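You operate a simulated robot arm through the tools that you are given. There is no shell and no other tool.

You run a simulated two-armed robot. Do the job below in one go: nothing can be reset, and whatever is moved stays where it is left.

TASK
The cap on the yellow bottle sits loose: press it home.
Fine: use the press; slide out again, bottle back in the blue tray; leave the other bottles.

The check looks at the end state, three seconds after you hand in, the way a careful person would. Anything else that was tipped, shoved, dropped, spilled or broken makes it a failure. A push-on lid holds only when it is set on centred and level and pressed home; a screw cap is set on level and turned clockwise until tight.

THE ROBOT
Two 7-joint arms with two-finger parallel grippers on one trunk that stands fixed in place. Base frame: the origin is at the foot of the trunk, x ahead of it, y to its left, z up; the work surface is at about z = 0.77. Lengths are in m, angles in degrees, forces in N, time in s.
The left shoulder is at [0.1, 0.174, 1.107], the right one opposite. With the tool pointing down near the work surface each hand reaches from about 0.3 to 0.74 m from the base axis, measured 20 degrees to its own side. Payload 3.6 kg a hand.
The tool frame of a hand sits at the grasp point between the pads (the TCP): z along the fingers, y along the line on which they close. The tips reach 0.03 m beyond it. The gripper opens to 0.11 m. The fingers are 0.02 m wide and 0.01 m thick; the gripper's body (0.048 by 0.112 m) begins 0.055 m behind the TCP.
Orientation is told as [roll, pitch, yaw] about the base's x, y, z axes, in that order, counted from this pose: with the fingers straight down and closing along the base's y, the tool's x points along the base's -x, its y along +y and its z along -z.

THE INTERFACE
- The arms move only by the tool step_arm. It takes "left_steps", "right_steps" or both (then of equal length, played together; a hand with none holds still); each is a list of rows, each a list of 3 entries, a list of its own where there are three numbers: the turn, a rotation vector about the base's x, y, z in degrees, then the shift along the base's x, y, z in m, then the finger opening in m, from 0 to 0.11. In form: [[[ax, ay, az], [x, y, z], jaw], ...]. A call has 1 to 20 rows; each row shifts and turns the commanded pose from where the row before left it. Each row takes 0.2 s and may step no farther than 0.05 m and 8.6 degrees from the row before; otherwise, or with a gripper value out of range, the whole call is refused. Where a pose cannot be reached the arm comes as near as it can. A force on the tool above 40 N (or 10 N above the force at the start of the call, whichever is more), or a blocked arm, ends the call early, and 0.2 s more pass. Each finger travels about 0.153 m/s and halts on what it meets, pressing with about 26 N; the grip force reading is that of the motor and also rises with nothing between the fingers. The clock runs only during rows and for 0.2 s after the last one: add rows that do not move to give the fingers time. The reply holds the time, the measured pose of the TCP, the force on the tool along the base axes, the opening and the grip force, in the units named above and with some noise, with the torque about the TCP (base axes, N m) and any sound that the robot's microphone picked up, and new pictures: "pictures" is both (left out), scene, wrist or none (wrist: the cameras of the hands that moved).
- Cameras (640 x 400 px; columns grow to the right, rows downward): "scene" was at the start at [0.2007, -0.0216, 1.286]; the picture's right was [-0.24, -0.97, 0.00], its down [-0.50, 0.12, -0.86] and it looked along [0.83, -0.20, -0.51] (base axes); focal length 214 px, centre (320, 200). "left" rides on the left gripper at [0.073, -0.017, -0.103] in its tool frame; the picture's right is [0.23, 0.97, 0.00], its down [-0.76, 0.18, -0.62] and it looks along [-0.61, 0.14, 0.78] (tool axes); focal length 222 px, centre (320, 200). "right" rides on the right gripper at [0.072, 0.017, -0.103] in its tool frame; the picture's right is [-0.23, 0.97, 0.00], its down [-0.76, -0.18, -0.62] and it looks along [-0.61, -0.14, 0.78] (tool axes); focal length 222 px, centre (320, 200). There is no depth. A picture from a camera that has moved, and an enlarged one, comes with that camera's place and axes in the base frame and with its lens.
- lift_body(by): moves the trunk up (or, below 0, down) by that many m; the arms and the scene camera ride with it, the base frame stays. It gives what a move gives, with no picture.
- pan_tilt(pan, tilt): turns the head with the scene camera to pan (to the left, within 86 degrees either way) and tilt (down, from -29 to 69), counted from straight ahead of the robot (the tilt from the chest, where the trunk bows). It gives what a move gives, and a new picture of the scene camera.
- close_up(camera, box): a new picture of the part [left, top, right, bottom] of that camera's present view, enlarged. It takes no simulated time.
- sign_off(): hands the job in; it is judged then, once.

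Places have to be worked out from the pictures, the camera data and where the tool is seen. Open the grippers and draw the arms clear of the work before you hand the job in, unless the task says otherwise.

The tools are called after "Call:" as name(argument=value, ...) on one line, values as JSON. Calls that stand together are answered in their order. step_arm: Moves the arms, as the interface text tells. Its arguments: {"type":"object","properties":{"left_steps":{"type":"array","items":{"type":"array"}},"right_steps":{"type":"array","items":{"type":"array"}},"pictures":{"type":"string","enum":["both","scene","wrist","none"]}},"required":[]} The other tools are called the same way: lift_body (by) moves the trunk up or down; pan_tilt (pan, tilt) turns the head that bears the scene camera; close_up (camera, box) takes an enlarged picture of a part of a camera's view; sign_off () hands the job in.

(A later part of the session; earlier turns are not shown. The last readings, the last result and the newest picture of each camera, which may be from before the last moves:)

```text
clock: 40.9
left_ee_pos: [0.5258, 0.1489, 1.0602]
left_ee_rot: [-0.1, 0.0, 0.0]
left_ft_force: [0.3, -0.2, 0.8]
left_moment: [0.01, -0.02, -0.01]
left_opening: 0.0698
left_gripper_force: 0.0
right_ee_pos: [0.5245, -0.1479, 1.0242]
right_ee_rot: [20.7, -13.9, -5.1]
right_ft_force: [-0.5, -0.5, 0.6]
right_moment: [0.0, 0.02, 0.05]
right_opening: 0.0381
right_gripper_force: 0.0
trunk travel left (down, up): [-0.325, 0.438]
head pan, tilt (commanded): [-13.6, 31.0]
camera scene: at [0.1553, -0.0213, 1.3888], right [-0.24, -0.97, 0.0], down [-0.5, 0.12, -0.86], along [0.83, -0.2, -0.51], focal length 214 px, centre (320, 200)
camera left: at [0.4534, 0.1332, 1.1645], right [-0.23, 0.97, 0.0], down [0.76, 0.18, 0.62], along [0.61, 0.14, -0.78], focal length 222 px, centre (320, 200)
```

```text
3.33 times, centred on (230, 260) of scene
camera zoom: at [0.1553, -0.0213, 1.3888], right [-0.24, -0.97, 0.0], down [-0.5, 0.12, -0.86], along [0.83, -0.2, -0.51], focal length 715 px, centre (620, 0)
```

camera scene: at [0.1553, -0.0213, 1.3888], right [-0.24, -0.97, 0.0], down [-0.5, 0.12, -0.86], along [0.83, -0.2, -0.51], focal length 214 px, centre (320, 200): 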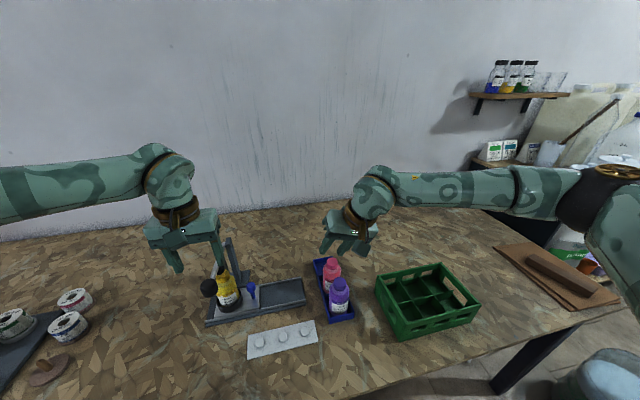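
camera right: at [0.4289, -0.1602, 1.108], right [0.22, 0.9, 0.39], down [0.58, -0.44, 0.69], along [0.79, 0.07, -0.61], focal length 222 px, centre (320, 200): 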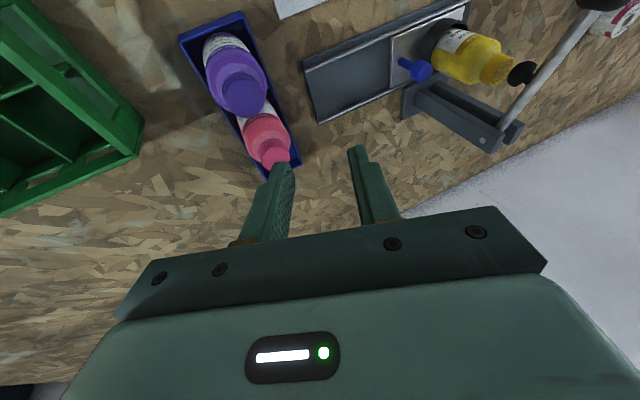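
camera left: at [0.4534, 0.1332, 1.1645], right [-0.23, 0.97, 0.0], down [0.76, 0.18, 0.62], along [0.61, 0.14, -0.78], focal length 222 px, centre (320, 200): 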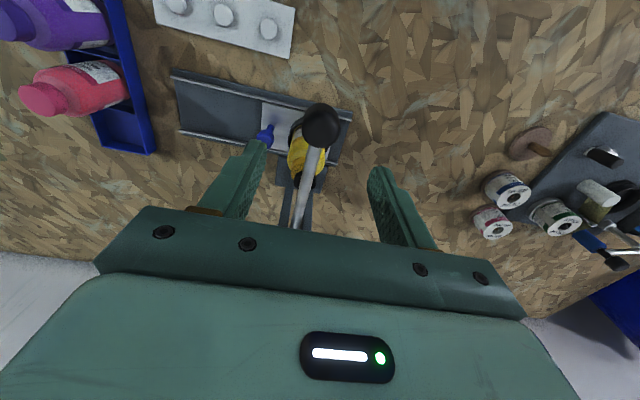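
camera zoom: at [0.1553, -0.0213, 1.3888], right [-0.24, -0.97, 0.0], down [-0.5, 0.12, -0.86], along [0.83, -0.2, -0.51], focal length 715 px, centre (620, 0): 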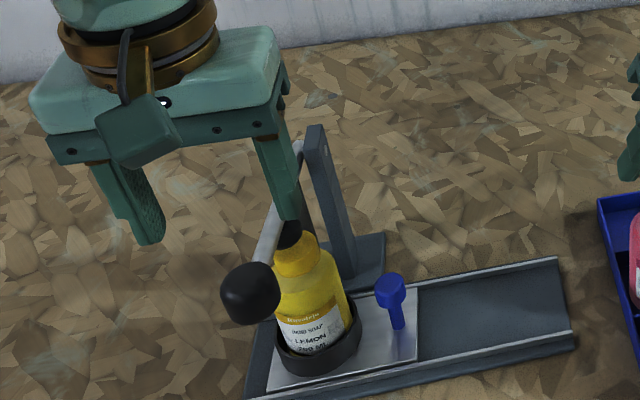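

The knob is centred between the left fingers (seen at about (0.525, 0.150)). I lower so the knob sits about 2 cm behind the TCP, then close on it.

Call:
step_arm(left_steps=[[[0, 0, 0], [-0.0003, 0.0004, -0.038], 0.07], [[0, 0, 0], [-0.0003, 0.0004, -0.038], 0.07], [[0, 0, 0], [-0.0003, 0.0004, -0.04], 0.07], [[0, 0, 0], [0, 0, 0], 0.07]], pictures="both")

Call:
close_up(camera="scene", box=[170, 200, 290, 320])

```text
clock: 41.9
left_ee_pos: [0.525, 0.1497, 0.9445]
left_ee_rot: [-0.1, 0.0, 0.1]
left_ft_force: [-1.0, -0.3, -0.2]
left_moment: [0.01, 0.02, 0.02]
left_opening: 0.0701
left_gripper_force: 0.1
right_ee_pos: [0.5244, -0.148, 1.0254]
right_ee_rot: [20.7, -14.1, -5.2]
right_ft_force: [-0.3, 0.9, 0.7]
right_moment: [0.01, 0.0, 0.0]
right_opening: 0.0378
right_gripper_force: 0.2
trunk travel left (down, up): [-0.325, 0.438]
head pan, tilt (commanded): [-13.6, 31.0]
camera scene: at [0.1555, -0.0216, 1.3887], right [-0.24, -0.97, 0.0], down [-0.5, 0.12, -0.86], along [0.83, -0.2, -0.51], focal length 214 px, centre (320, 200)
camera left: at [0.4532, 0.1338, 1.0487], right [-0.23, 0.97, 0.0], down [0.76, 0.18, 0.62], along [0.61, 0.14, -0.78], focal length 222 px, centre (320, 200)
```

scene: 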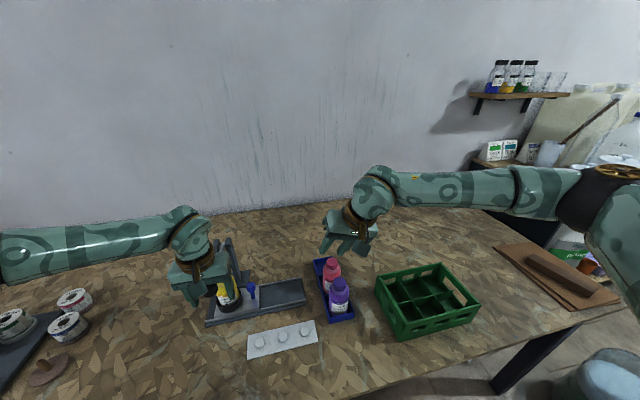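
left: 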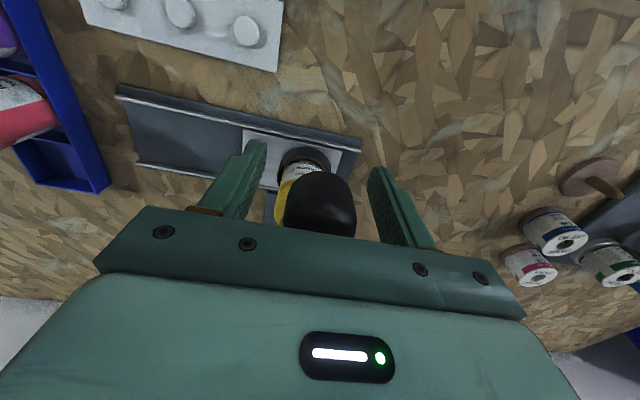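

```text
3.33 times, centred on (230, 260) of scene
camera zoom: at [0.1555, -0.0216, 1.3887], right [-0.24, -0.97, 0.0], down [-0.5, 0.12, -0.86], along [0.83, -0.2, -0.51], focal length 715 px, centre (620, 0)
```

zoom: 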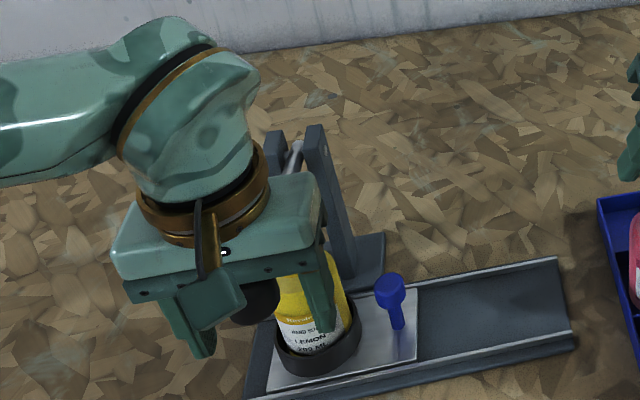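

The knob sits centred between the open fingers, clear of the bottle. I close the left gripper on the knob.

Call:
step_arm(left_steps=[[[0, 0, 0], [0, 0, 0], 0.055], [[0, 0, 0], [0, 0, 0], 0.045], [[0, 0, 0], [0, 0, 0], 0.035], [[0, 0, 0], [0, 0, 0], 0.025], [[0, 0, 0], [0, 0, 0], 0.025]], pictures="wrist")

Call:
close_up(camera="scene", box=[170, 200, 290, 320])

```text
clock: 43.1
left_ee_pos: [0.5261, 0.1504, 0.9447]
left_ee_rot: [-0.1, 0.1, 0.1]
left_ft_force: [0.1, -1.8, -0.9]
left_moment: [0.01, -0.1, -0.1]
left_opening: 0.0333
left_gripper_force: 44.8
right_ee_pos: [0.5267, -0.148, 1.0257]
right_ee_rot: [20.7, -14.0, -5.2]
right_ft_force: [1.0, 0.2, 0.0]
right_moment: [0.01, 0.0, 0.01]
right_opening: 0.0379
right_gripper_force: 0.0
trunk travel left (down, up): [-0.325, 0.438]
head pan, tilt (commanded): [-13.6, 31.0]
camera left: at [0.4535, 0.1333, 1.049], right [-0.23, 0.97, 0.0], down [0.76, 0.18, 0.62], along [0.61, 0.14, -0.78], focal length 222 px, centre (320, 200)
```

left: 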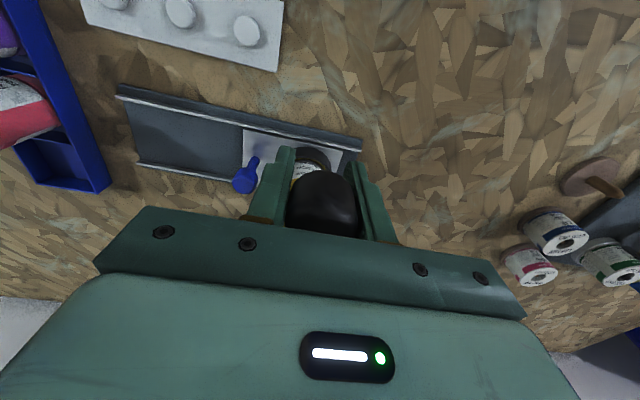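

```text
3.33 times, centred on (230, 260) of scene
camera zoom: at [0.156, -0.0221, 1.3886], right [-0.24, -0.97, 0.0], down [-0.5, 0.12, -0.86], along [0.83, -0.2, -0.51], focal length 715 px, centre (620, 0)
```

zoom: 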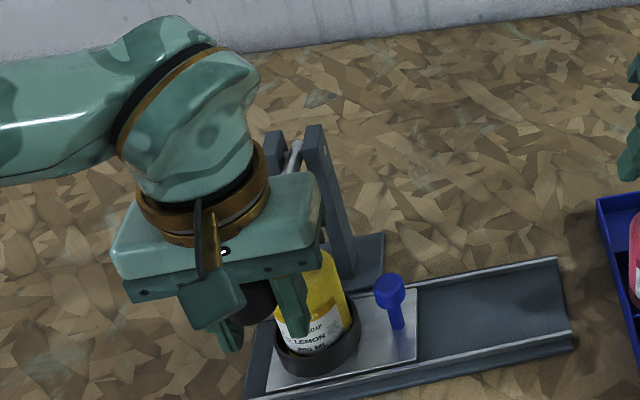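

The knob is held at 0.033 m. I follow the lever's arc about its pivot near (0.69, 0.15, 0.937), turning the hand along: first 6° down to see how freely it moves.

Call:
step_arm(left_steps=[[[0, -2, 0], [-0.0002, 0, -0.0057], 0.025], [[0, -2, 0], [0, 0, -0.0057], 0.025], [[0, -2, 0], [0.0002, 0, -0.0057], 0.025], [[0, 0, 0], [0, 0, 0], 0.025]], pictures="both")

Call:
close_up(camera="scene", box=[180, 220, 280, 320])

Call:
close_up(camera="right", box=[400, 0, 640, 160])

```text
clock: 44.1
left_ee_pos: [0.5251, 0.1506, 0.9263]
left_ee_rot: [0.1, -5.9, 0.1]
left_ft_force: [1.7, -4.9, -4.6]
left_moment: [0.27, 1.17, 0.08]
left_opening: 0.0336
left_gripper_force: 44.6
right_ee_pos: [0.5268, -0.148, 1.024]
right_ee_rot: [20.7, -13.9, -5.1]
right_ft_force: [0.0, 1.0, 0.3]
right_moment: [0.02, 0.01, 0.04]
right_opening: 0.0379
right_gripper_force: 0.0
trunk travel left (down, up): [-0.325, 0.438]
head pan, tilt (commanded): [-13.6, 31.0]
camera scene: at [0.157, -0.0223, 1.3885], right [-0.24, -0.97, 0.0], down [-0.5, 0.12, -0.86], along [0.83, -0.2, -0.52], focal length 214 px, centre (320, 200)
camera left: at [0.4432, 0.1332, 1.0236], right [-0.23, 0.97, -0.02], down [0.69, 0.18, 0.7], along [0.68, 0.14, -0.72], focal length 222 px, centre (320, 200)
```

scene: 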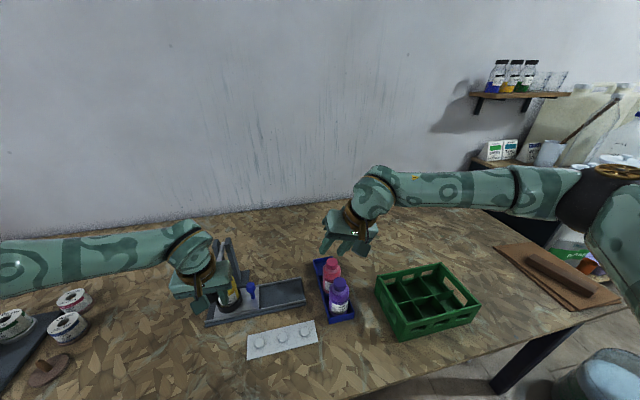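
left: 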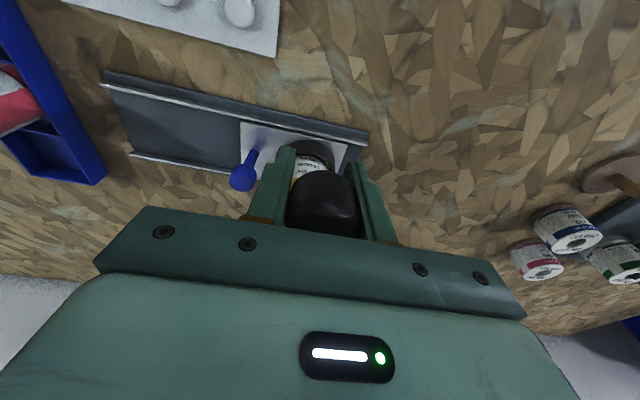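

```text
4.00 times, centred on (230, 270) of scene
camera zoom: at [0.157, -0.0223, 1.3885], right [-0.24, -0.97, 0.0], down [-0.5, 0.12, -0.86], along [0.83, -0.2, -0.52], focal length 858 px, centre (680, -80)
```

zoom: 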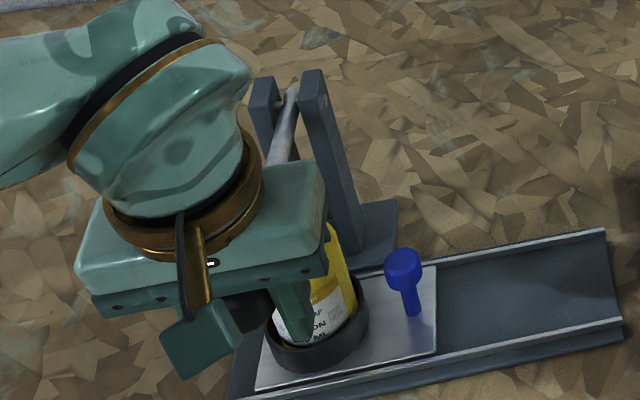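

```text
2.50 times, centred on (520, 80) of right
camera zoom: at [0.4298, -0.1615, 1.1073], right [0.22, 0.89, 0.39], down [0.58, -0.44, 0.69], along [0.79, 0.07, -0.61], focal length 555 px, centre (-180, 500)
```

zoom: 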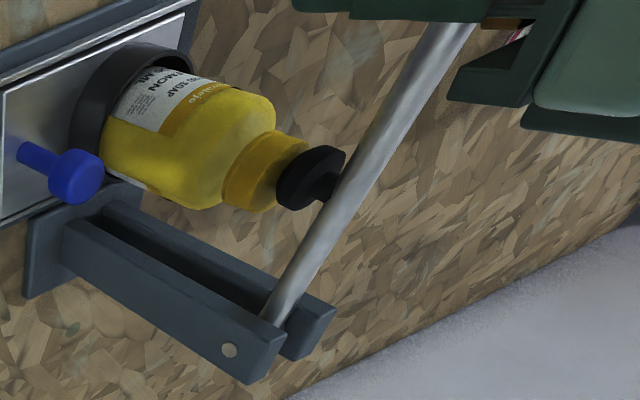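

The right wrist camera gives a fine side view: the ram is just above the cap. I zoom in there to check the gap and the centring before pressing.

Call:
close_up(camera="right", box=[470, 30, 550, 90])

```text
6.67 times, centred on (510, 60) of right
camera zoom: at [0.4298, -0.1615, 1.1073], right [0.22, 0.89, 0.39], down [0.58, -0.44, 0.69], along [0.79, 0.07, -0.61], focal length 1481 px, centre (-947, 1133)
```

zoom: 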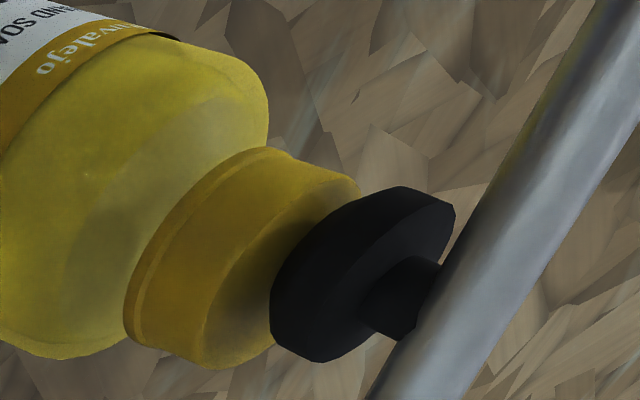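

Reconciling the views, the ram is about centred over the cap with perhaps 5–9 mm to go. The side moment suggests I turn the hand slightly more than the lever turns, so I continue with a bit less rotation per step.

Call:
step_arm(left_steps=[[[0, -1.2, 0], [0.0003, 0, -0.0055], 0.025], [[0, -1.2, 0], [0.0004, 0, -0.0055], 0.025], [[0, 0, 0], [0, 0, 0], 0.025]], pictures="none")

Call:
close_up(camera="right", box=[470, 30, 550, 90])

Call:
close_up(camera="right", box=[400, 0, 640, 160])

```text
clock: 44.9
left_ee_pos: [0.5262, 0.1495, 0.9188]
left_ee_rot: [-0.1, -8.7, 0.1]
left_ft_force: [-0.2, -2.9, 8.0]
left_moment: [0.02, -1.16, 0.02]
left_opening: 0.0333
left_gripper_force: 44.6
right_ee_pos: [0.5251, -0.1485, 1.0259]
right_ee_rot: [20.7, -14.1, -5.2]
right_ft_force: [0.1, -1.2, 0.4]
right_moment: [-0.01, 0.0, -0.01]
right_opening: 0.0381
right_gripper_force: 0.0
trunk travel left (down, up): [-0.325, 0.438]
head pan, tilt (commanded): [-13.6, 31.0]
```

```text
6.67 times, centred on (510, 60) of right
camera zoom: at [0.4281, -0.1614, 1.1082], right [0.22, 0.89, 0.39], down [0.58, -0.44, 0.69], along [0.79, 0.07, -0.61], focal length 1481 px, centre (-947, 1133)
```

zoom: 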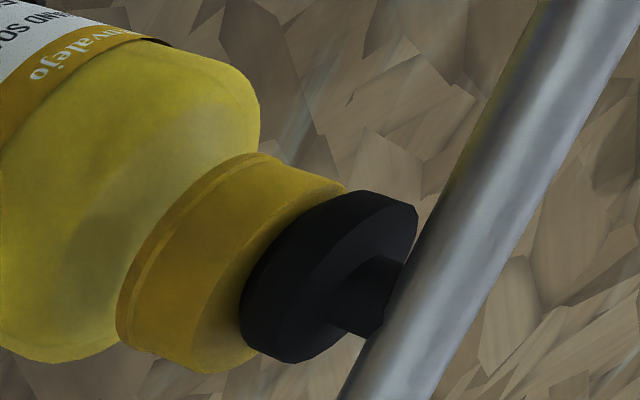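

```text
2.50 times, centred on (520, 80) of right
camera zoom: at [0.4281, -0.1614, 1.1082], right [0.22, 0.89, 0.39], down [0.58, -0.44, 0.69], along [0.79, 0.07, -0.61], focal length 555 px, centre (-180, 500)
```

zoom: 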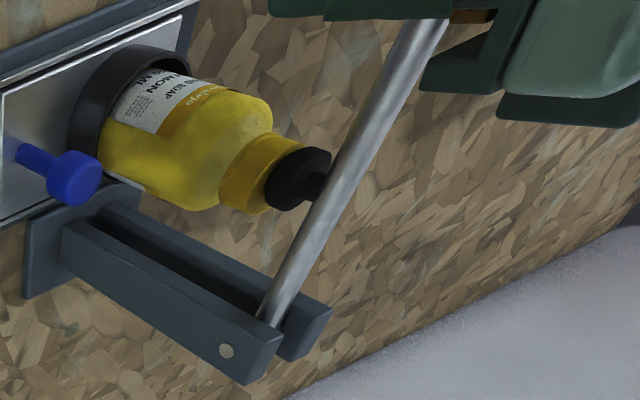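

The left tool now feels +8 N upward, so the ram is touching or nearly so, but one view can't separate gap from sideways offset. I move the right hand to a lower viewpoint between the tray and the press to triangulate ram against cap.

Call:
step_arm(right_steps=[[[0, 0, 0], [-0.008, 0.03, 0], 0.038], [[0, 0, 0], [-0.008, 0.03, -0.02], 0.038], [[0, 0, 0], [-0.009, 0.028, -0.03], 0.038], [[0, 0, 0], [0, 0, -0.03], 0.038], [[0, 0, 0], [0, 0, -0.026], 0.038], [[0, 0, 0], [0, 0, 0], 0.038]], pictures="wrist")

Call:
close_up(camera="right", box=[470, 110, 570, 190])

```text
clock: 46.3
left_ee_pos: [0.5263, 0.1507, 0.9169]
left_ee_rot: [0.0, -8.3, 0.1]
left_ft_force: [4.9, -5.5, 6.0]
left_moment: [0.09, -0.65, 0.02]
left_opening: 0.0332
left_gripper_force: 44.9
right_ee_pos: [0.5007, -0.0588, 0.9179]
right_ee_rot: [20.7, -14.0, -5.2]
right_ft_force: [0.6, -0.1, -0.2]
right_moment: [-0.01, 0.02, 0.0]
right_opening: 0.038
right_gripper_force: 0.1
trunk travel left (down, up): [-0.325, 0.438]
head pan, tilt (commanded): [-13.6, 31.0]
camera right: at [0.4039, -0.0724, 1.0012], right [0.22, 0.89, 0.39], down [0.58, -0.44, 0.69], along [0.79, 0.07, -0.61], focal length 222 px, centre (320, 200)
```

right: 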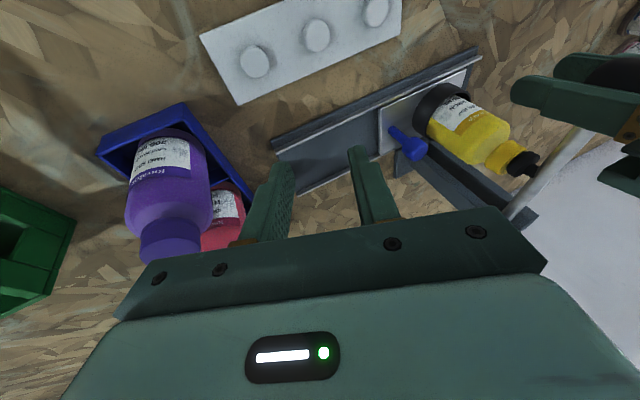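

```text
5.00 times, centred on (520, 150) of right
camera zoom: at [0.4039, -0.0724, 1.0012], right [0.22, 0.89, 0.39], down [0.58, -0.44, 0.69], along [0.79, 0.07, -0.61], focal length 1111 px, centre (-680, 450)
```

zoom: 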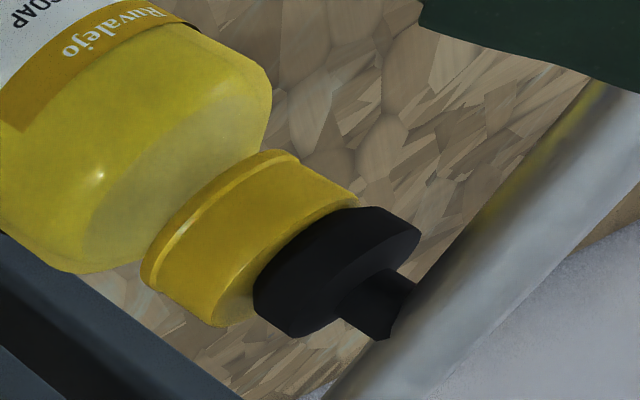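

Solving both views together gives a gap of about 3 mm, with the ram centred sideways and about 3 mm toward the robot, which shrinks as the lever comes level. I press on in small steps.

Call:
step_arm(left_steps=[[[0, -1.6, 0], [0.0004, 0, -0.0045], 0.025], [[0, -1.6, 0], [0.0005, 0, -0.0045], 0.025], [[0, 0, 0], [0, 0, 0], 0.025]], pictures="none")

Call:
close_up(camera="right", box=[470, 110, 570, 190])

```text
clock: 47.1
left_ee_pos: [0.5263, 0.1499, 0.9093]
left_ee_rot: [-0.1, -11.8, 0.3]
left_ft_force: [7.4, -6.9, 23.6]
left_moment: [0.14, 0.51, 0.16]
left_opening: 0.0335
left_gripper_force: 45.2
right_ee_pos: [0.4976, -0.0611, 0.9203]
right_ee_rot: [20.7, -13.9, -5.2]
right_ft_force: [-0.9, -0.4, -0.6]
right_moment: [0.0, -0.03, -0.02]
right_opening: 0.038
right_gripper_force: 0.1
trunk travel left (down, up): [-0.325, 0.438]
head pan, tilt (commanded): [-13.6, 31.0]
heard: snap
```

```text
5.00 times, centred on (520, 150) of right
camera zoom: at [0.4031, -0.0729, 1.002], right [0.22, 0.89, 0.39], down [0.58, -0.44, 0.69], along [0.79, 0.07, -0.61], focal length 1111 px, centre (-680, 450)
```

zoom: 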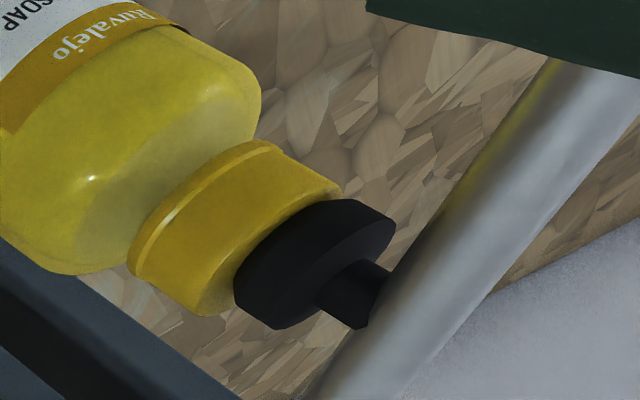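

A snap was heard, and the cap has moved about 3 mm down onto the bottle. I add one small extra push to confirm that it meets a firm stop.

Call:
step_arm(left_steps=[[[0, -0.5, 0], [0.0001, 0, -0.0015], 0.025], [[0, 0, 0], [0, 0, 0], 0.025]], pictures="none")

Call:
close_up(camera="right", box=[470, 110, 570, 190])

```text
clock: 47.7
left_ee_pos: [0.527, 0.1495, 0.9077]
left_ee_rot: [-0.1, -12.2, 0.0]
left_ft_force: [9.1, -4.2, 28.7]
left_moment: [0.09, 0.26, 0.01]
left_opening: 0.0332
left_gripper_force: 45.2
right_ee_pos: [0.4988, -0.0591, 0.9202]
right_ee_rot: [20.8, -14.2, -5.2]
right_ft_force: [0.3, 0.0, 0.3]
right_moment: [0.01, -0.02, -0.03]
right_opening: 0.038
right_gripper_force: 0.1
trunk travel left (down, up): [-0.325, 0.438]
head pan, tilt (commanded): [-13.6, 31.0]
```

```text
5.00 times, centred on (520, 150) of right
camera zoom: at [0.4029, -0.0728, 1.002], right [0.22, 0.89, 0.39], down [0.58, -0.44, 0.69], along [0.79, 0.07, -0.61], focal length 1111 px, centre (-680, 450)
```

zoom: 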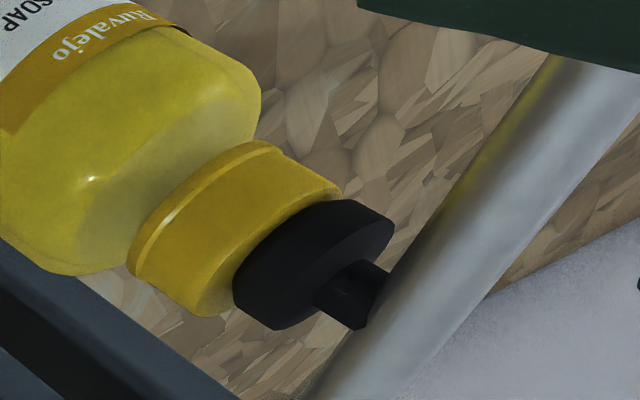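

The force rose to 29 N with no further travel, so the cap is home. I raise the lever back along the same arc to its starting position.

Call:
step_arm(left_steps=[[[0, 0.5, 0], [-0.0001, 0, 0.0015], 0.025], [[0, 1.6, 0], [-0.0005, 0, 0.0045], 0.025], [[0, 1.6, 0], [-0.0004, 0, 0.0045], 0.025], [[0, 1.2, 0], [-0.0004, 0, 0.0055], 0.025], [[0, 1.2, 0], [-0.0003, 0, 0.0055], 0.025], [[0, 2, 0], [-0.0002, 0, 0.0057], 0.025], [[0, 2, 0], [0, 0, 0.0057], 0.025], [[0, 2, 0], [0.0002, 0, 0.0057], 0.025], [[0, 0, 0], [0, 0, 0], 0.025]], pictures="both")

Call:
close_up(camera="right", box=[450, 80, 610, 210])

```text
clock: 49.7
left_ee_pos: [0.5233, 0.1498, 0.9434]
left_ee_rot: [0.2, 0.6, 0.0]
left_ft_force: [-10.1, -14.6, -27.5]
left_moment: [0.42, -0.4, -0.04]
left_opening: 0.0333
left_gripper_force: 45.7
right_ee_pos: [0.5014, -0.0595, 0.9189]
right_ee_rot: [20.7, -13.9, -5.2]
right_ft_force: [0.7, 1.0, 0.1]
right_moment: [0.01, 0.01, -0.01]
right_opening: 0.0378
right_gripper_force: 0.1
trunk travel left (down, up): [-0.325, 0.438]
head pan, tilt (commanded): [-13.6, 31.0]
camera scene: at [0.1568, -0.023, 1.3882], right [-0.24, -0.97, 0.0], down [-0.5, 0.12, -0.86], along [0.83, -0.2, -0.52], focal length 214 px, centre (320, 200)
camera left: at [0.4523, 0.1332, 1.0475], right [-0.23, 0.97, 0.0], down [0.77, 0.18, 0.62], along [0.6, 0.14, -0.79], focal length 222 px, centre (320, 200)
```

scene: 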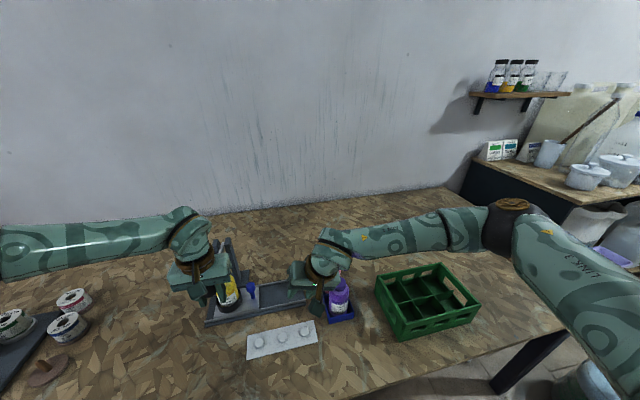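
left: 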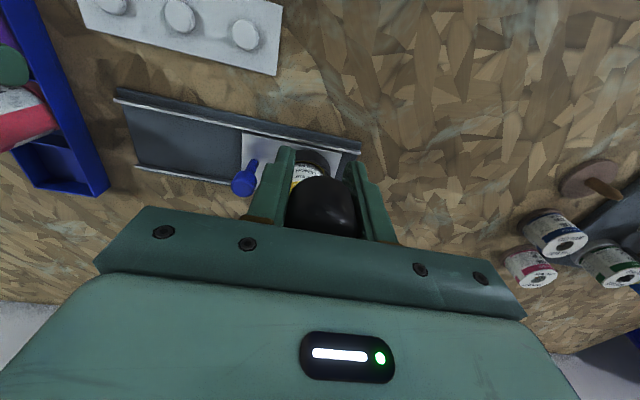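

```text
3.08 times, centred on (530, 145) of right
camera zoom: at [0.4043, -0.0729, 1.0007], right [0.22, 0.89, 0.39], down [0.58, -0.44, 0.69], along [0.79, 0.07, -0.61], focal length 684 px, centre (-326, 369)
```

zoom: 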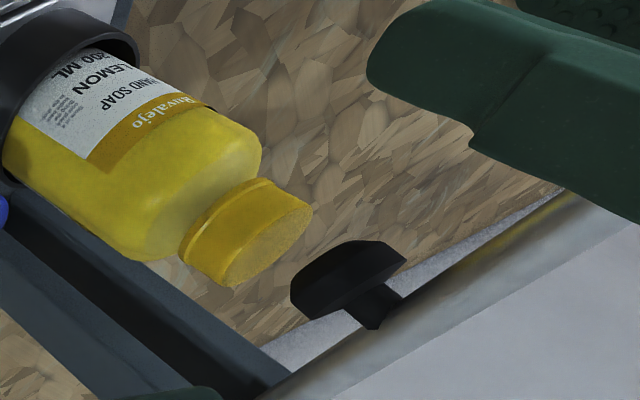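

The ram is clear above the seated cap, and the −27 N says the lever has met its upper stop. I back off 2 mm to unload, then open the fingers and see whether the lever stays up.

Call:
step_arm(left_steps=[[[0, -0.6, 0], [-0.0007, -0.0008, -0.002], 0.025], [[0, 0, 0], [0, 0, 0], 0.025]], pictures="none")

```text
clock: 50.3
left_ee_pos: [0.524, 0.1498, 0.9432]
left_ee_rot: [-0.1, -0.5, 0.2]
left_ft_force: [-8.7, -7.7, -15.4]
left_moment: [0.27, 0.88, 0.15]
left_opening: 0.0332
left_gripper_force: 45.3
right_ee_pos: [0.5008, -0.0584, 0.9201]
right_ee_rot: [20.7, -14.0, -5.1]
right_ft_force: [-0.2, 0.8, 0.3]
right_moment: [-0.01, -0.02, 0.04]
right_opening: 0.0381
right_gripper_force: 0.0
trunk travel left (down, up): [-0.325, 0.438]
head pan, tilt (commanded): [-13.6, 31.0]
```

The load is falling (−15 N). I ease down another 2 mm and then open the fingers in small steps.

Call:
step_arm(left_steps=[[[0, 0, 0], [-0.0006, -0.0006, -0.002], 0.025], [[0, 0, 0], [0, 0, 0], 0.036], [[0, 0, 0], [0, 0, 0], 0.045], [[0, 0, 0], [0, 0, 0], 0.045]], pictures="wrist")

Call:
close_up(camera="right", box=[450, 80, 610, 210])

```text
clock: 51.3
left_ee_pos: [0.5232, 0.1495, 0.9413]
left_ee_rot: [-0.1, -0.6, 0.1]
left_ft_force: [0.0, 0.6, -0.1]
left_moment: [0.02, 0.0, 0.0]
left_opening: 0.045
left_gripper_force: 0.0
right_ee_pos: [0.5002, -0.0593, 0.9194]
right_ee_rot: [20.7, -13.9, -5.2]
right_ft_force: [0.1, 0.5, -1.0]
right_moment: [0.01, -0.02, 0.03]
right_opening: 0.0382
right_gripper_force: 0.1
trunk travel left (down, up): [-0.325, 0.438]
head pan, tilt (commanded): [-13.6, 31.0]
camera left: at [0.4508, 0.1331, 1.0447], right [-0.23, 0.97, 0.0], down [0.76, 0.18, 0.63], along [0.61, 0.14, -0.78], focal length 222 px, centre (320, 200)
```

left: 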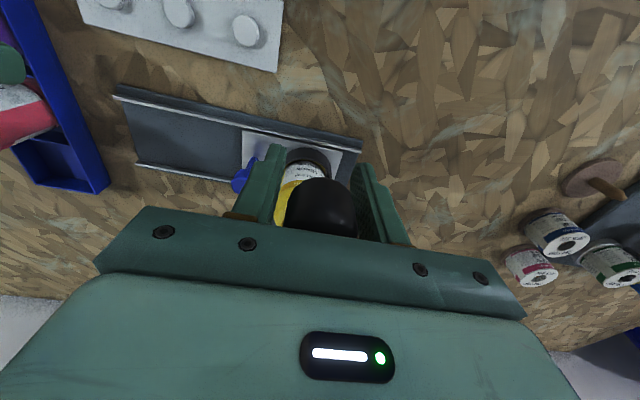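

```text
3.08 times, centred on (530, 145) of right
camera zoom: at [0.4039, -0.0717, 1.0015], right [0.22, 0.9, 0.39], down [0.58, -0.44, 0.69], along [0.79, 0.07, -0.61], focal length 684 px, centre (-326, 369)
```

zoom: 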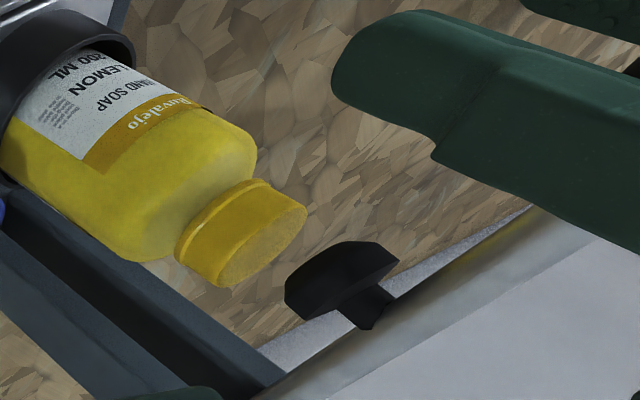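

The lever stays up on its own and the left hand is free of load. I open wider and withdraw the left hand straight up, then back and to the left.

Call:
step_arm(left_steps=[[[0, 0, 0], [0, 0, 0], 0.06], [[0, 0, 0], [0, 0, 0], 0.07], [[0, 0, 0], [0, 0, 0.02], 0.07], [[0, 0, 0], [0, 0, 0.04], 0.07], [[0, 0, 0], [0, 0, 0.04], 0.07], [[0, 0, 0], [0, 0, 0.03], 0.07], [[0, 0.6, 0], [-0.03, 0.02, 0.03], 0.07], [[0, 0, 0], [-0.03, 0.02, 0.03], 0.07], [[0, 0, 0], [-0.03, 0.02, 0.03], 0.07], [[0, 0, 0], [-0.03, 0.02, 0.03], 0.07], [[0, 0, 0], [0, 0, 0], 0.07]], pictures="both")

Call:
close_up(camera="scene", box=[180, 220, 300, 330])

Call:
close_up(camera="right", box=[340, 50, 620, 230])

```text
clock: 53.7
left_ee_pos: [0.4028, 0.2282, 1.1911]
left_ee_rot: [-0.1, 0.0, 0.1]
left_ft_force: [-0.3, -0.2, -0.7]
left_moment: [0.03, -0.02, 0.02]
left_opening: 0.0701
left_gripper_force: 0.1
right_ee_pos: [0.5004, -0.0591, 0.9185]
right_ee_rot: [20.8, -14.0, -5.1]
right_ft_force: [0.6, -0.7, 0.3]
right_moment: [-0.02, 0.05, 0.03]
right_opening: 0.0381
right_gripper_force: 0.1
trunk travel left (down, up): [-0.325, 0.438]
head pan, tilt (commanded): [-13.6, 31.0]
camera scene: at [0.1567, -0.0219, 1.3885], right [-0.24, -0.97, 0.0], down [-0.5, 0.12, -0.86], along [0.83, -0.2, -0.52], focal length 214 px, centre (320, 200)
camera left: at [0.3315, 0.212, 1.2957], right [-0.23, 0.97, 0.0], down [0.76, 0.18, 0.62], along [0.61, 0.14, -0.78], focal length 222 px, centre (320, 200)
```

scene: 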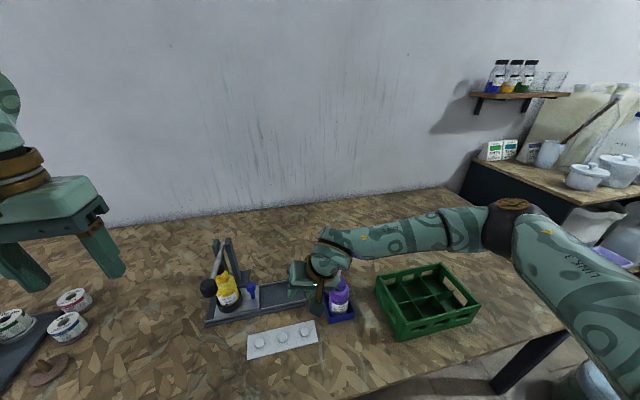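
left: 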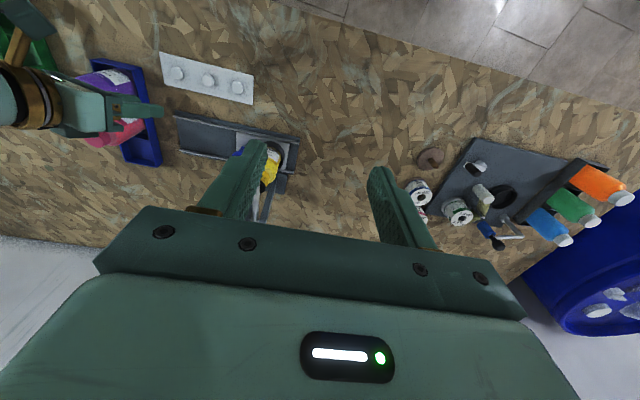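

```text
3.64 times, centred on (240, 275) of scene
camera zoom: at [0.1567, -0.0219, 1.3885], right [-0.24, -0.97, 0.0], down [-0.5, 0.12, -0.86], along [0.83, -0.2, -0.52], focal length 780 px, centre (611, -73)
```

zoom: 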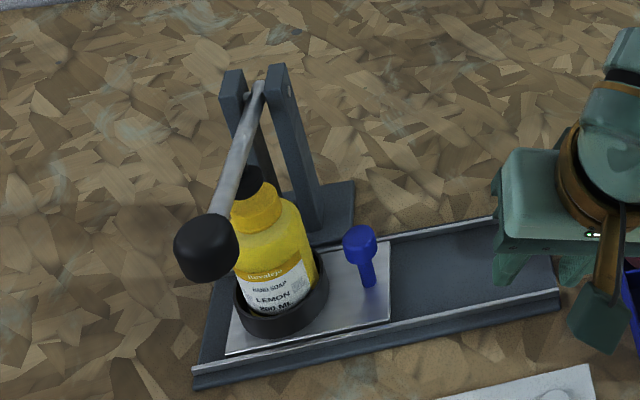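

```text
2.22 times, centred on (480, 140) of right
camera zoom: at [0.4044, -0.0721, 1.0011], right [0.22, 0.89, 0.39], down [0.58, -0.44, 0.69], along [0.79, 0.07, -0.61], focal length 494 px, centre (-36, 333)
```

zoom: 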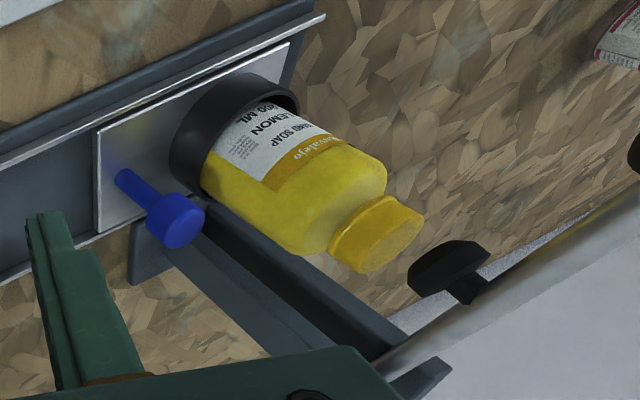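

The lever stays up and the cap sits level. I bring the right hand back to the pre-approach point for the handle, now near (0.605, 0.08).

Call:
step_arm(right_steps=[[[0, 0, 0], [0.019, 0.0254, 0.01], 0.038], [[0, 0, 0], [0.019, 0.0254, 0.008], 0.038], [[0, 0, 0], [0.019, 0.0254, 0.0045], 0.038], [[0, 0, 0], [0.0196, 0.0254, 0], 0.038], [[0, 0, 0], [0, 0, 0], 0.038]], pictures="wrist")

Call:
close_up(camera="right", box=[220, 50, 440, 230])

```text
clock: 54.9
left_ee_pos: [0.4009, 0.2281, 1.1911]
left_ee_rot: [-0.2, 0.1, 0.1]
left_ft_force: [0.6, -0.2, 0.1]
left_moment: [0.02, 0.01, 0.0]
left_opening: 0.0699
left_gripper_force: 0.1
right_ee_pos: [0.5772, 0.0416, 0.9418]
right_ee_rot: [20.8, -14.0, -5.1]
right_ft_force: [0.4, -0.7, -1.1]
right_moment: [0.01, -0.03, 0.02]
right_opening: 0.0381
right_gripper_force: 0.0
trunk travel left (down, up): [-0.325, 0.438]
head pan, tilt (commanded): [-13.6, 31.0]
camera right: at [0.48, 0.0288, 1.024], right [0.22, 0.89, 0.39], down [0.58, -0.44, 0.69], along [0.79, 0.07, -0.61], focal length 222 px, centre (320, 200)
```

right: 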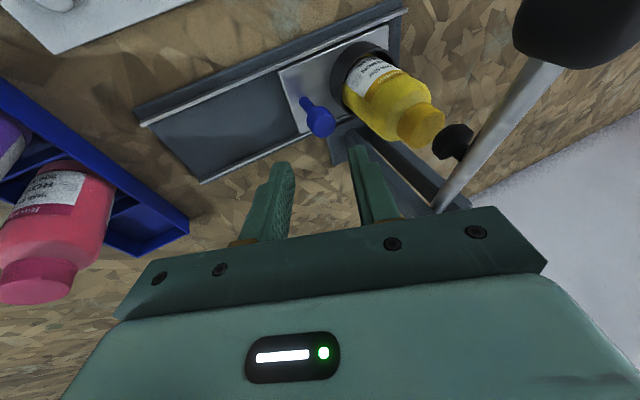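

```text
2.22 times, centred on (330, 140) of right
camera zoom: at [0.48, 0.0288, 1.024], right [0.22, 0.89, 0.39], down [0.58, -0.44, 0.69], along [0.79, 0.07, -0.61], focal length 494 px, centre (298, 333)
```

zoom: 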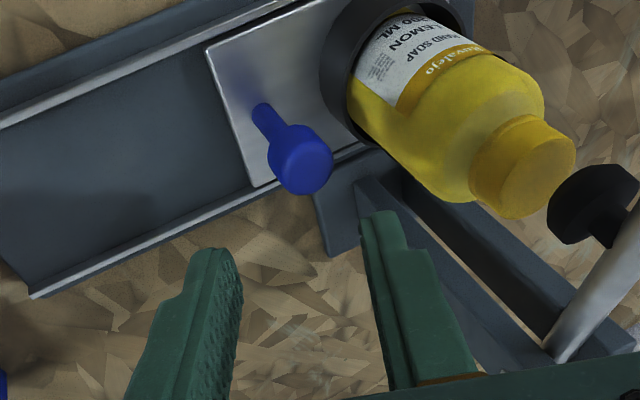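

The head again lies on the tool axis, just as in the first approach, so I make the same 10 cm advance along it and stop with the fingers straddling the handle.

Call:
step_arm(right_steps=[[[0, 0, 0], [0.0065, 0.0075, -0.0213], 0.038], [[0, 0, 0], [0.0065, 0.0075, -0.0213], 0.038], [[0, 0, 0], [0.0065, 0.0075, -0.0213], 0.038], [[0, 0, 0], [0.0038, 0.005, -0.0145], 0.038], [[0, 0, 0], [0.0038, 0.0048, -0.0135], 0.038], [[0, 0, 0], [0, 0, 0], 0.038]], pictures="wrist")

Call:
close_up(camera="right", box=[220, 50, 440, 230])

```text
clock: 56.3
left_ee_pos: [0.4015, 0.2293, 1.1916]
left_ee_rot: [0.0, 0.1, 0.2]
left_ft_force: [-0.4, 0.4, 0.5]
left_moment: [-0.01, 0.03, 0.01]
left_opening: 0.0698
left_gripper_force: 0.0
right_ee_pos: [0.6044, 0.0755, 0.8497]
right_ee_rot: [20.7, -14.1, -5.2]
right_ft_force: [-0.4, 0.1, 0.5]
right_moment: [0.0, -0.03, -0.01]
right_opening: 0.0379
right_gripper_force: 0.1
trunk travel left (down, up): [-0.325, 0.438]
head pan, tilt (commanded): [-13.6, 31.0]
camera right: at [0.5071, 0.0614, 0.9318], right [0.22, 0.89, 0.39], down [0.58, -0.44, 0.69], along [0.79, 0.07, -0.61], focal length 222 px, centre (320, 200)
```

right: 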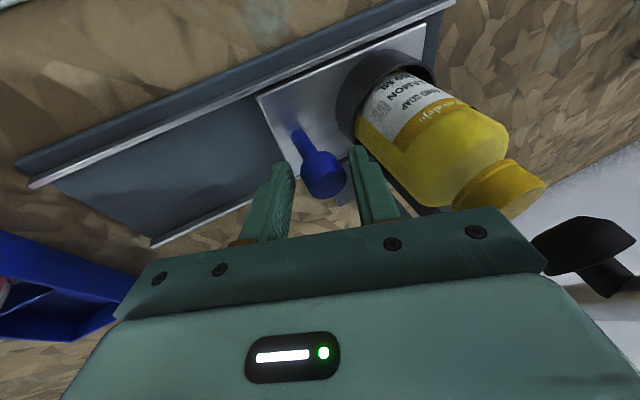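

```text
2.22 times, centred on (330, 140) of right
camera zoom: at [0.5071, 0.0614, 0.9318], right [0.22, 0.89, 0.39], down [0.58, -0.44, 0.69], along [0.79, 0.07, -0.61], focal length 494 px, centre (298, 333)
```

zoom: 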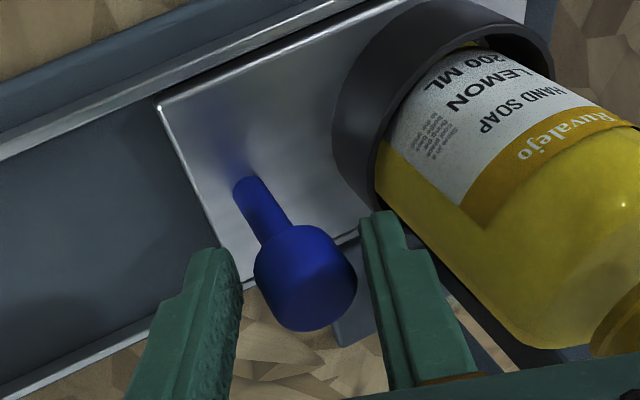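

The fingers straddle the handle with nothing touching. I narrow to 0.034 m and draw the sled gently back −y by 12 cm to its original place.

Call:
step_arm(right_steps=[[[0, 0, 0], [0, 0, 0], 0.034], [[0, 0, 0], [0, -0.004, 0], 0.034], [[0, 0, 0], [0, -0.008, 0], 0.034], [[0, 0, 0], [0, -0.01, 0], 0.034], [[0, 0, 0], [0, -0.01, 0], 0.034], [[0, 0, 0], [0, -0.01, 0], 0.034], [[0, 0, 0], [0, -0.01, 0], 0.034], [[0, 0, 0], [0, -0.01, 0], 0.034], [[0, 0, 0], [0, -0.01, 0], 0.034], [[0, 0, 0], [0, -0.01, 0], 0.034], [[0, 0, 0], [0, -0.01, 0], 0.034], [[0, 0, 0], [0, -0.01, 0], 0.034], [[0, 0, 0], [0, -0.009, 0], 0.034], [[0, 0, 0], [0, -0.006, 0], 0.034], [[0, 0, 0], [0, -0.003, 0], 0.034], [[0, 0, 0], [0, 0, 0], 0.034]], pictures="both")

Call:
close_up(camera="scene", box=[200, 220, 330, 330])

```text
clock: 59.7
left_ee_pos: [0.4019, 0.2281, 1.1917]
left_ee_rot: [-0.2, 0.2, 0.0]
left_ft_force: [-0.5, -0.4, 0.8]
left_moment: [0.01, -0.05, -0.02]
left_opening: 0.0699
left_gripper_force: 0.2
right_ee_pos: [0.6039, -0.0455, 0.8503]
right_ee_rot: [20.7, -14.0, -5.2]
right_ft_force: [0.0, 1.1, -0.6]
right_moment: [-0.02, -0.01, 0.02]
right_opening: 0.0344
right_gripper_force: 0.1
trunk travel left (down, up): [-0.325, 0.438]
head pan, tilt (commanded): [-13.6, 31.0]
camera scene: at [0.1558, -0.0212, 1.3887], right [-0.24, -0.97, 0.0], down [-0.5, 0.12, -0.86], along [0.83, -0.2, -0.51], focal length 214 px, centre (320, 200)
camera right: at [0.5071, -0.058, 0.9326], right [0.22, 0.9, 0.39], down [0.58, -0.44, 0.69], along [0.79, 0.07, -0.61], focal length 222 px, centre (320, 200)
```

scene: 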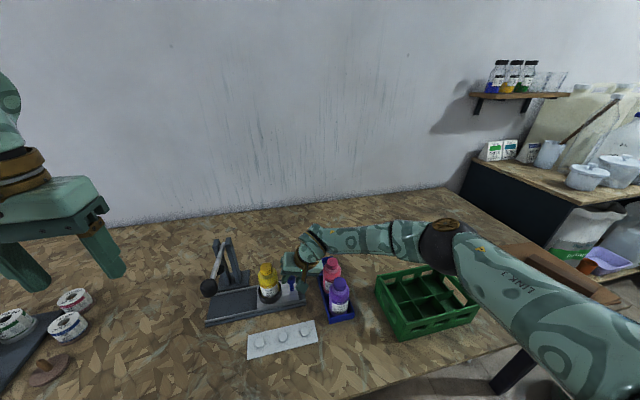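
right: 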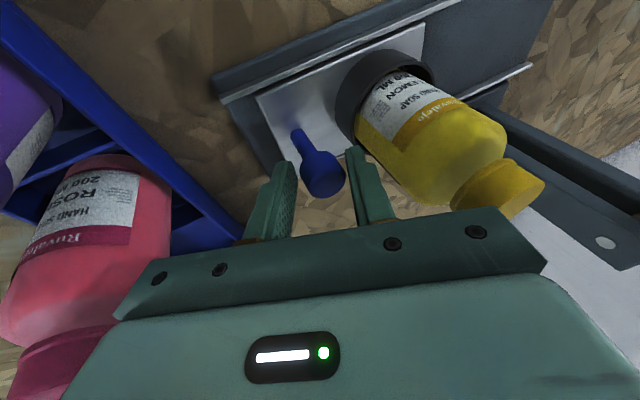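

```text
3.64 times, centred on (265, 275) of scene
camera zoom: at [0.1558, -0.0212, 1.3887], right [-0.24, -0.97, 0.0], down [-0.5, 0.12, -0.86], along [0.83, -0.2, -0.51], focal length 780 px, centre (520, -73)
```

zoom: 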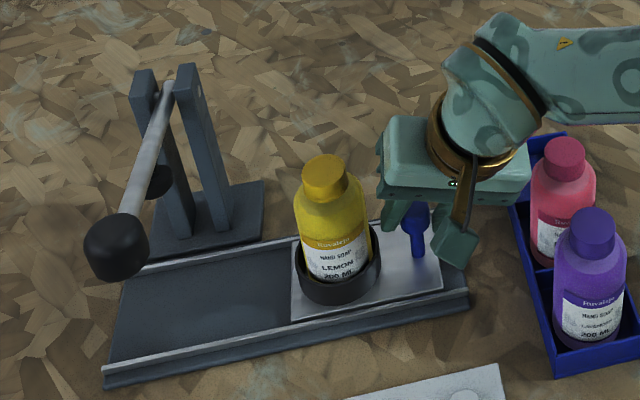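

The sled is back out with the bottle upright and the cap on. I withdraw the right hand along its axis, roll it back to level, and move above the bottle again.

Call:
step_arm(right_steps=[[[0, 0, 0], [0, 0.0015, 0], 0.038], [[0, 0, 0], [-0.0078, -0.0099, 0.0272], 0.038], [[0, 0, 0], [-0.0078, -0.0099, 0.0272], 0.038], [[0, 0, 0], [-0.0078, -0.0099, 0.0272], 0.038], [[0, 0, 0], [-0.0078, -0.0099, 0.0272], 0.038], [[0, 0, 0], [-0.0078, -0.0099, 0.0272], 0.05], [[-6.67, 0, 0], [0, 0, 0.01], 0.075], [[-6.67, 0, 0], [0, 0, 0], 0.075], [[-6.66, 0, 0], [0, 0, 0], 0.075], [[0, 0, 0], [0.0105, 0.0305, 0], 0.075], [[0, 0, 0], [0.0105, 0.0305, 0], 0.075], [[0, 0, 0], [0.0105, 0.0305, -0.005], 0.075], [[0, 0, 0], [0.0105, 0.03, -0.012], 0.075], [[0, 0, 0], [0, 0, 0], 0.075]], pictures="both")

Call:
close_up(camera="right", box=[200, 0, 440, 200])

Call:
close_up(camera="scene", box=[230, 230, 320, 320])

```text
clock: 62.7
left_ee_pos: [0.4035, 0.2287, 1.1917]
left_ee_rot: [-0.1, 0.0, 0.1]
left_ft_force: [-0.4, 0.5, 0.0]
left_moment: [0.02, 0.0, -0.01]
left_opening: 0.0698
left_gripper_force: 0.0
right_ee_pos: [0.6064, 0.0263, 0.9794]
right_ee_rot: [0.1, -15.0, 0.1]
right_ft_force: [-0.1, -0.1, 0.8]
right_moment: [0.02, 0.01, 0.01]
right_opening: 0.0751
right_gripper_force: 0.1
trunk travel left (down, up): [-0.325, 0.438]
head pan, tilt (commanded): [-13.6, 31.0]
camera scene: at [0.1556, -0.0221, 1.3887], right [-0.24, -0.97, 0.0], down [-0.5, 0.12, -0.86], along [0.83, -0.2, -0.51], focal length 214 px, centre (320, 200)
camera right: at [0.51, 0.0434, 1.0612], right [0.22, 0.97, 0.06], down [0.58, -0.18, 0.8], along [0.79, -0.14, -0.6], focal length 222 px, centre (320, 200)
```

scene: 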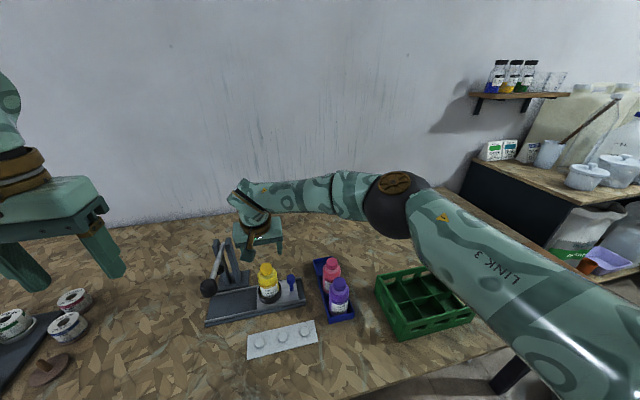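
right: 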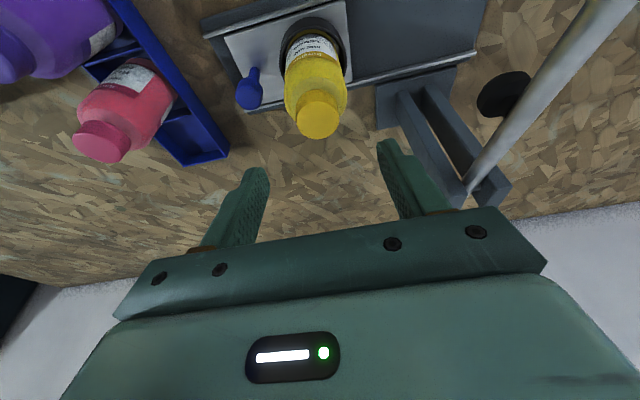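

```text
2.00 times, centred on (320, 100) of right
camera zoom: at [0.51, 0.0434, 1.0612], right [0.22, 0.97, 0.06], down [0.58, -0.18, 0.8], along [0.79, -0.14, -0.6], focal length 444 px, centre (320, 400)
```

zoom: 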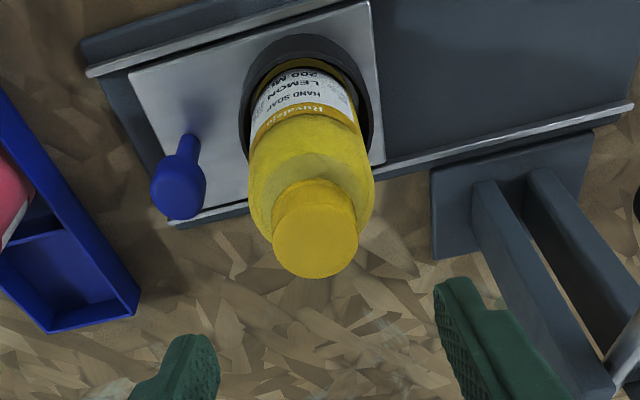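

```text
4.44 times, centred on (275, 275) of scene
camera zoom: at [0.1556, -0.0221, 1.3887], right [-0.24, -0.97, 0.0], down [-0.5, 0.12, -0.86], along [0.83, -0.2, -0.51], focal length 953 px, centre (520, -133)
```

zoom: 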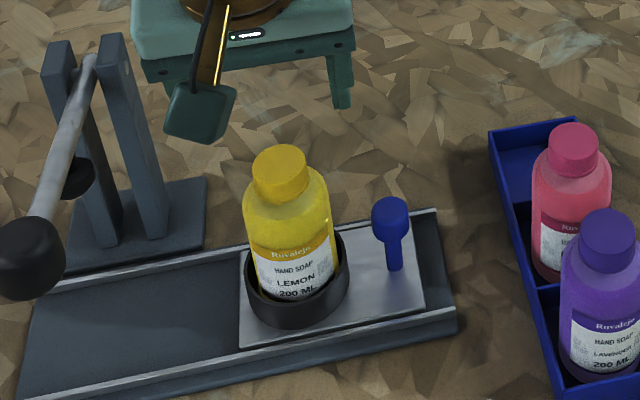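

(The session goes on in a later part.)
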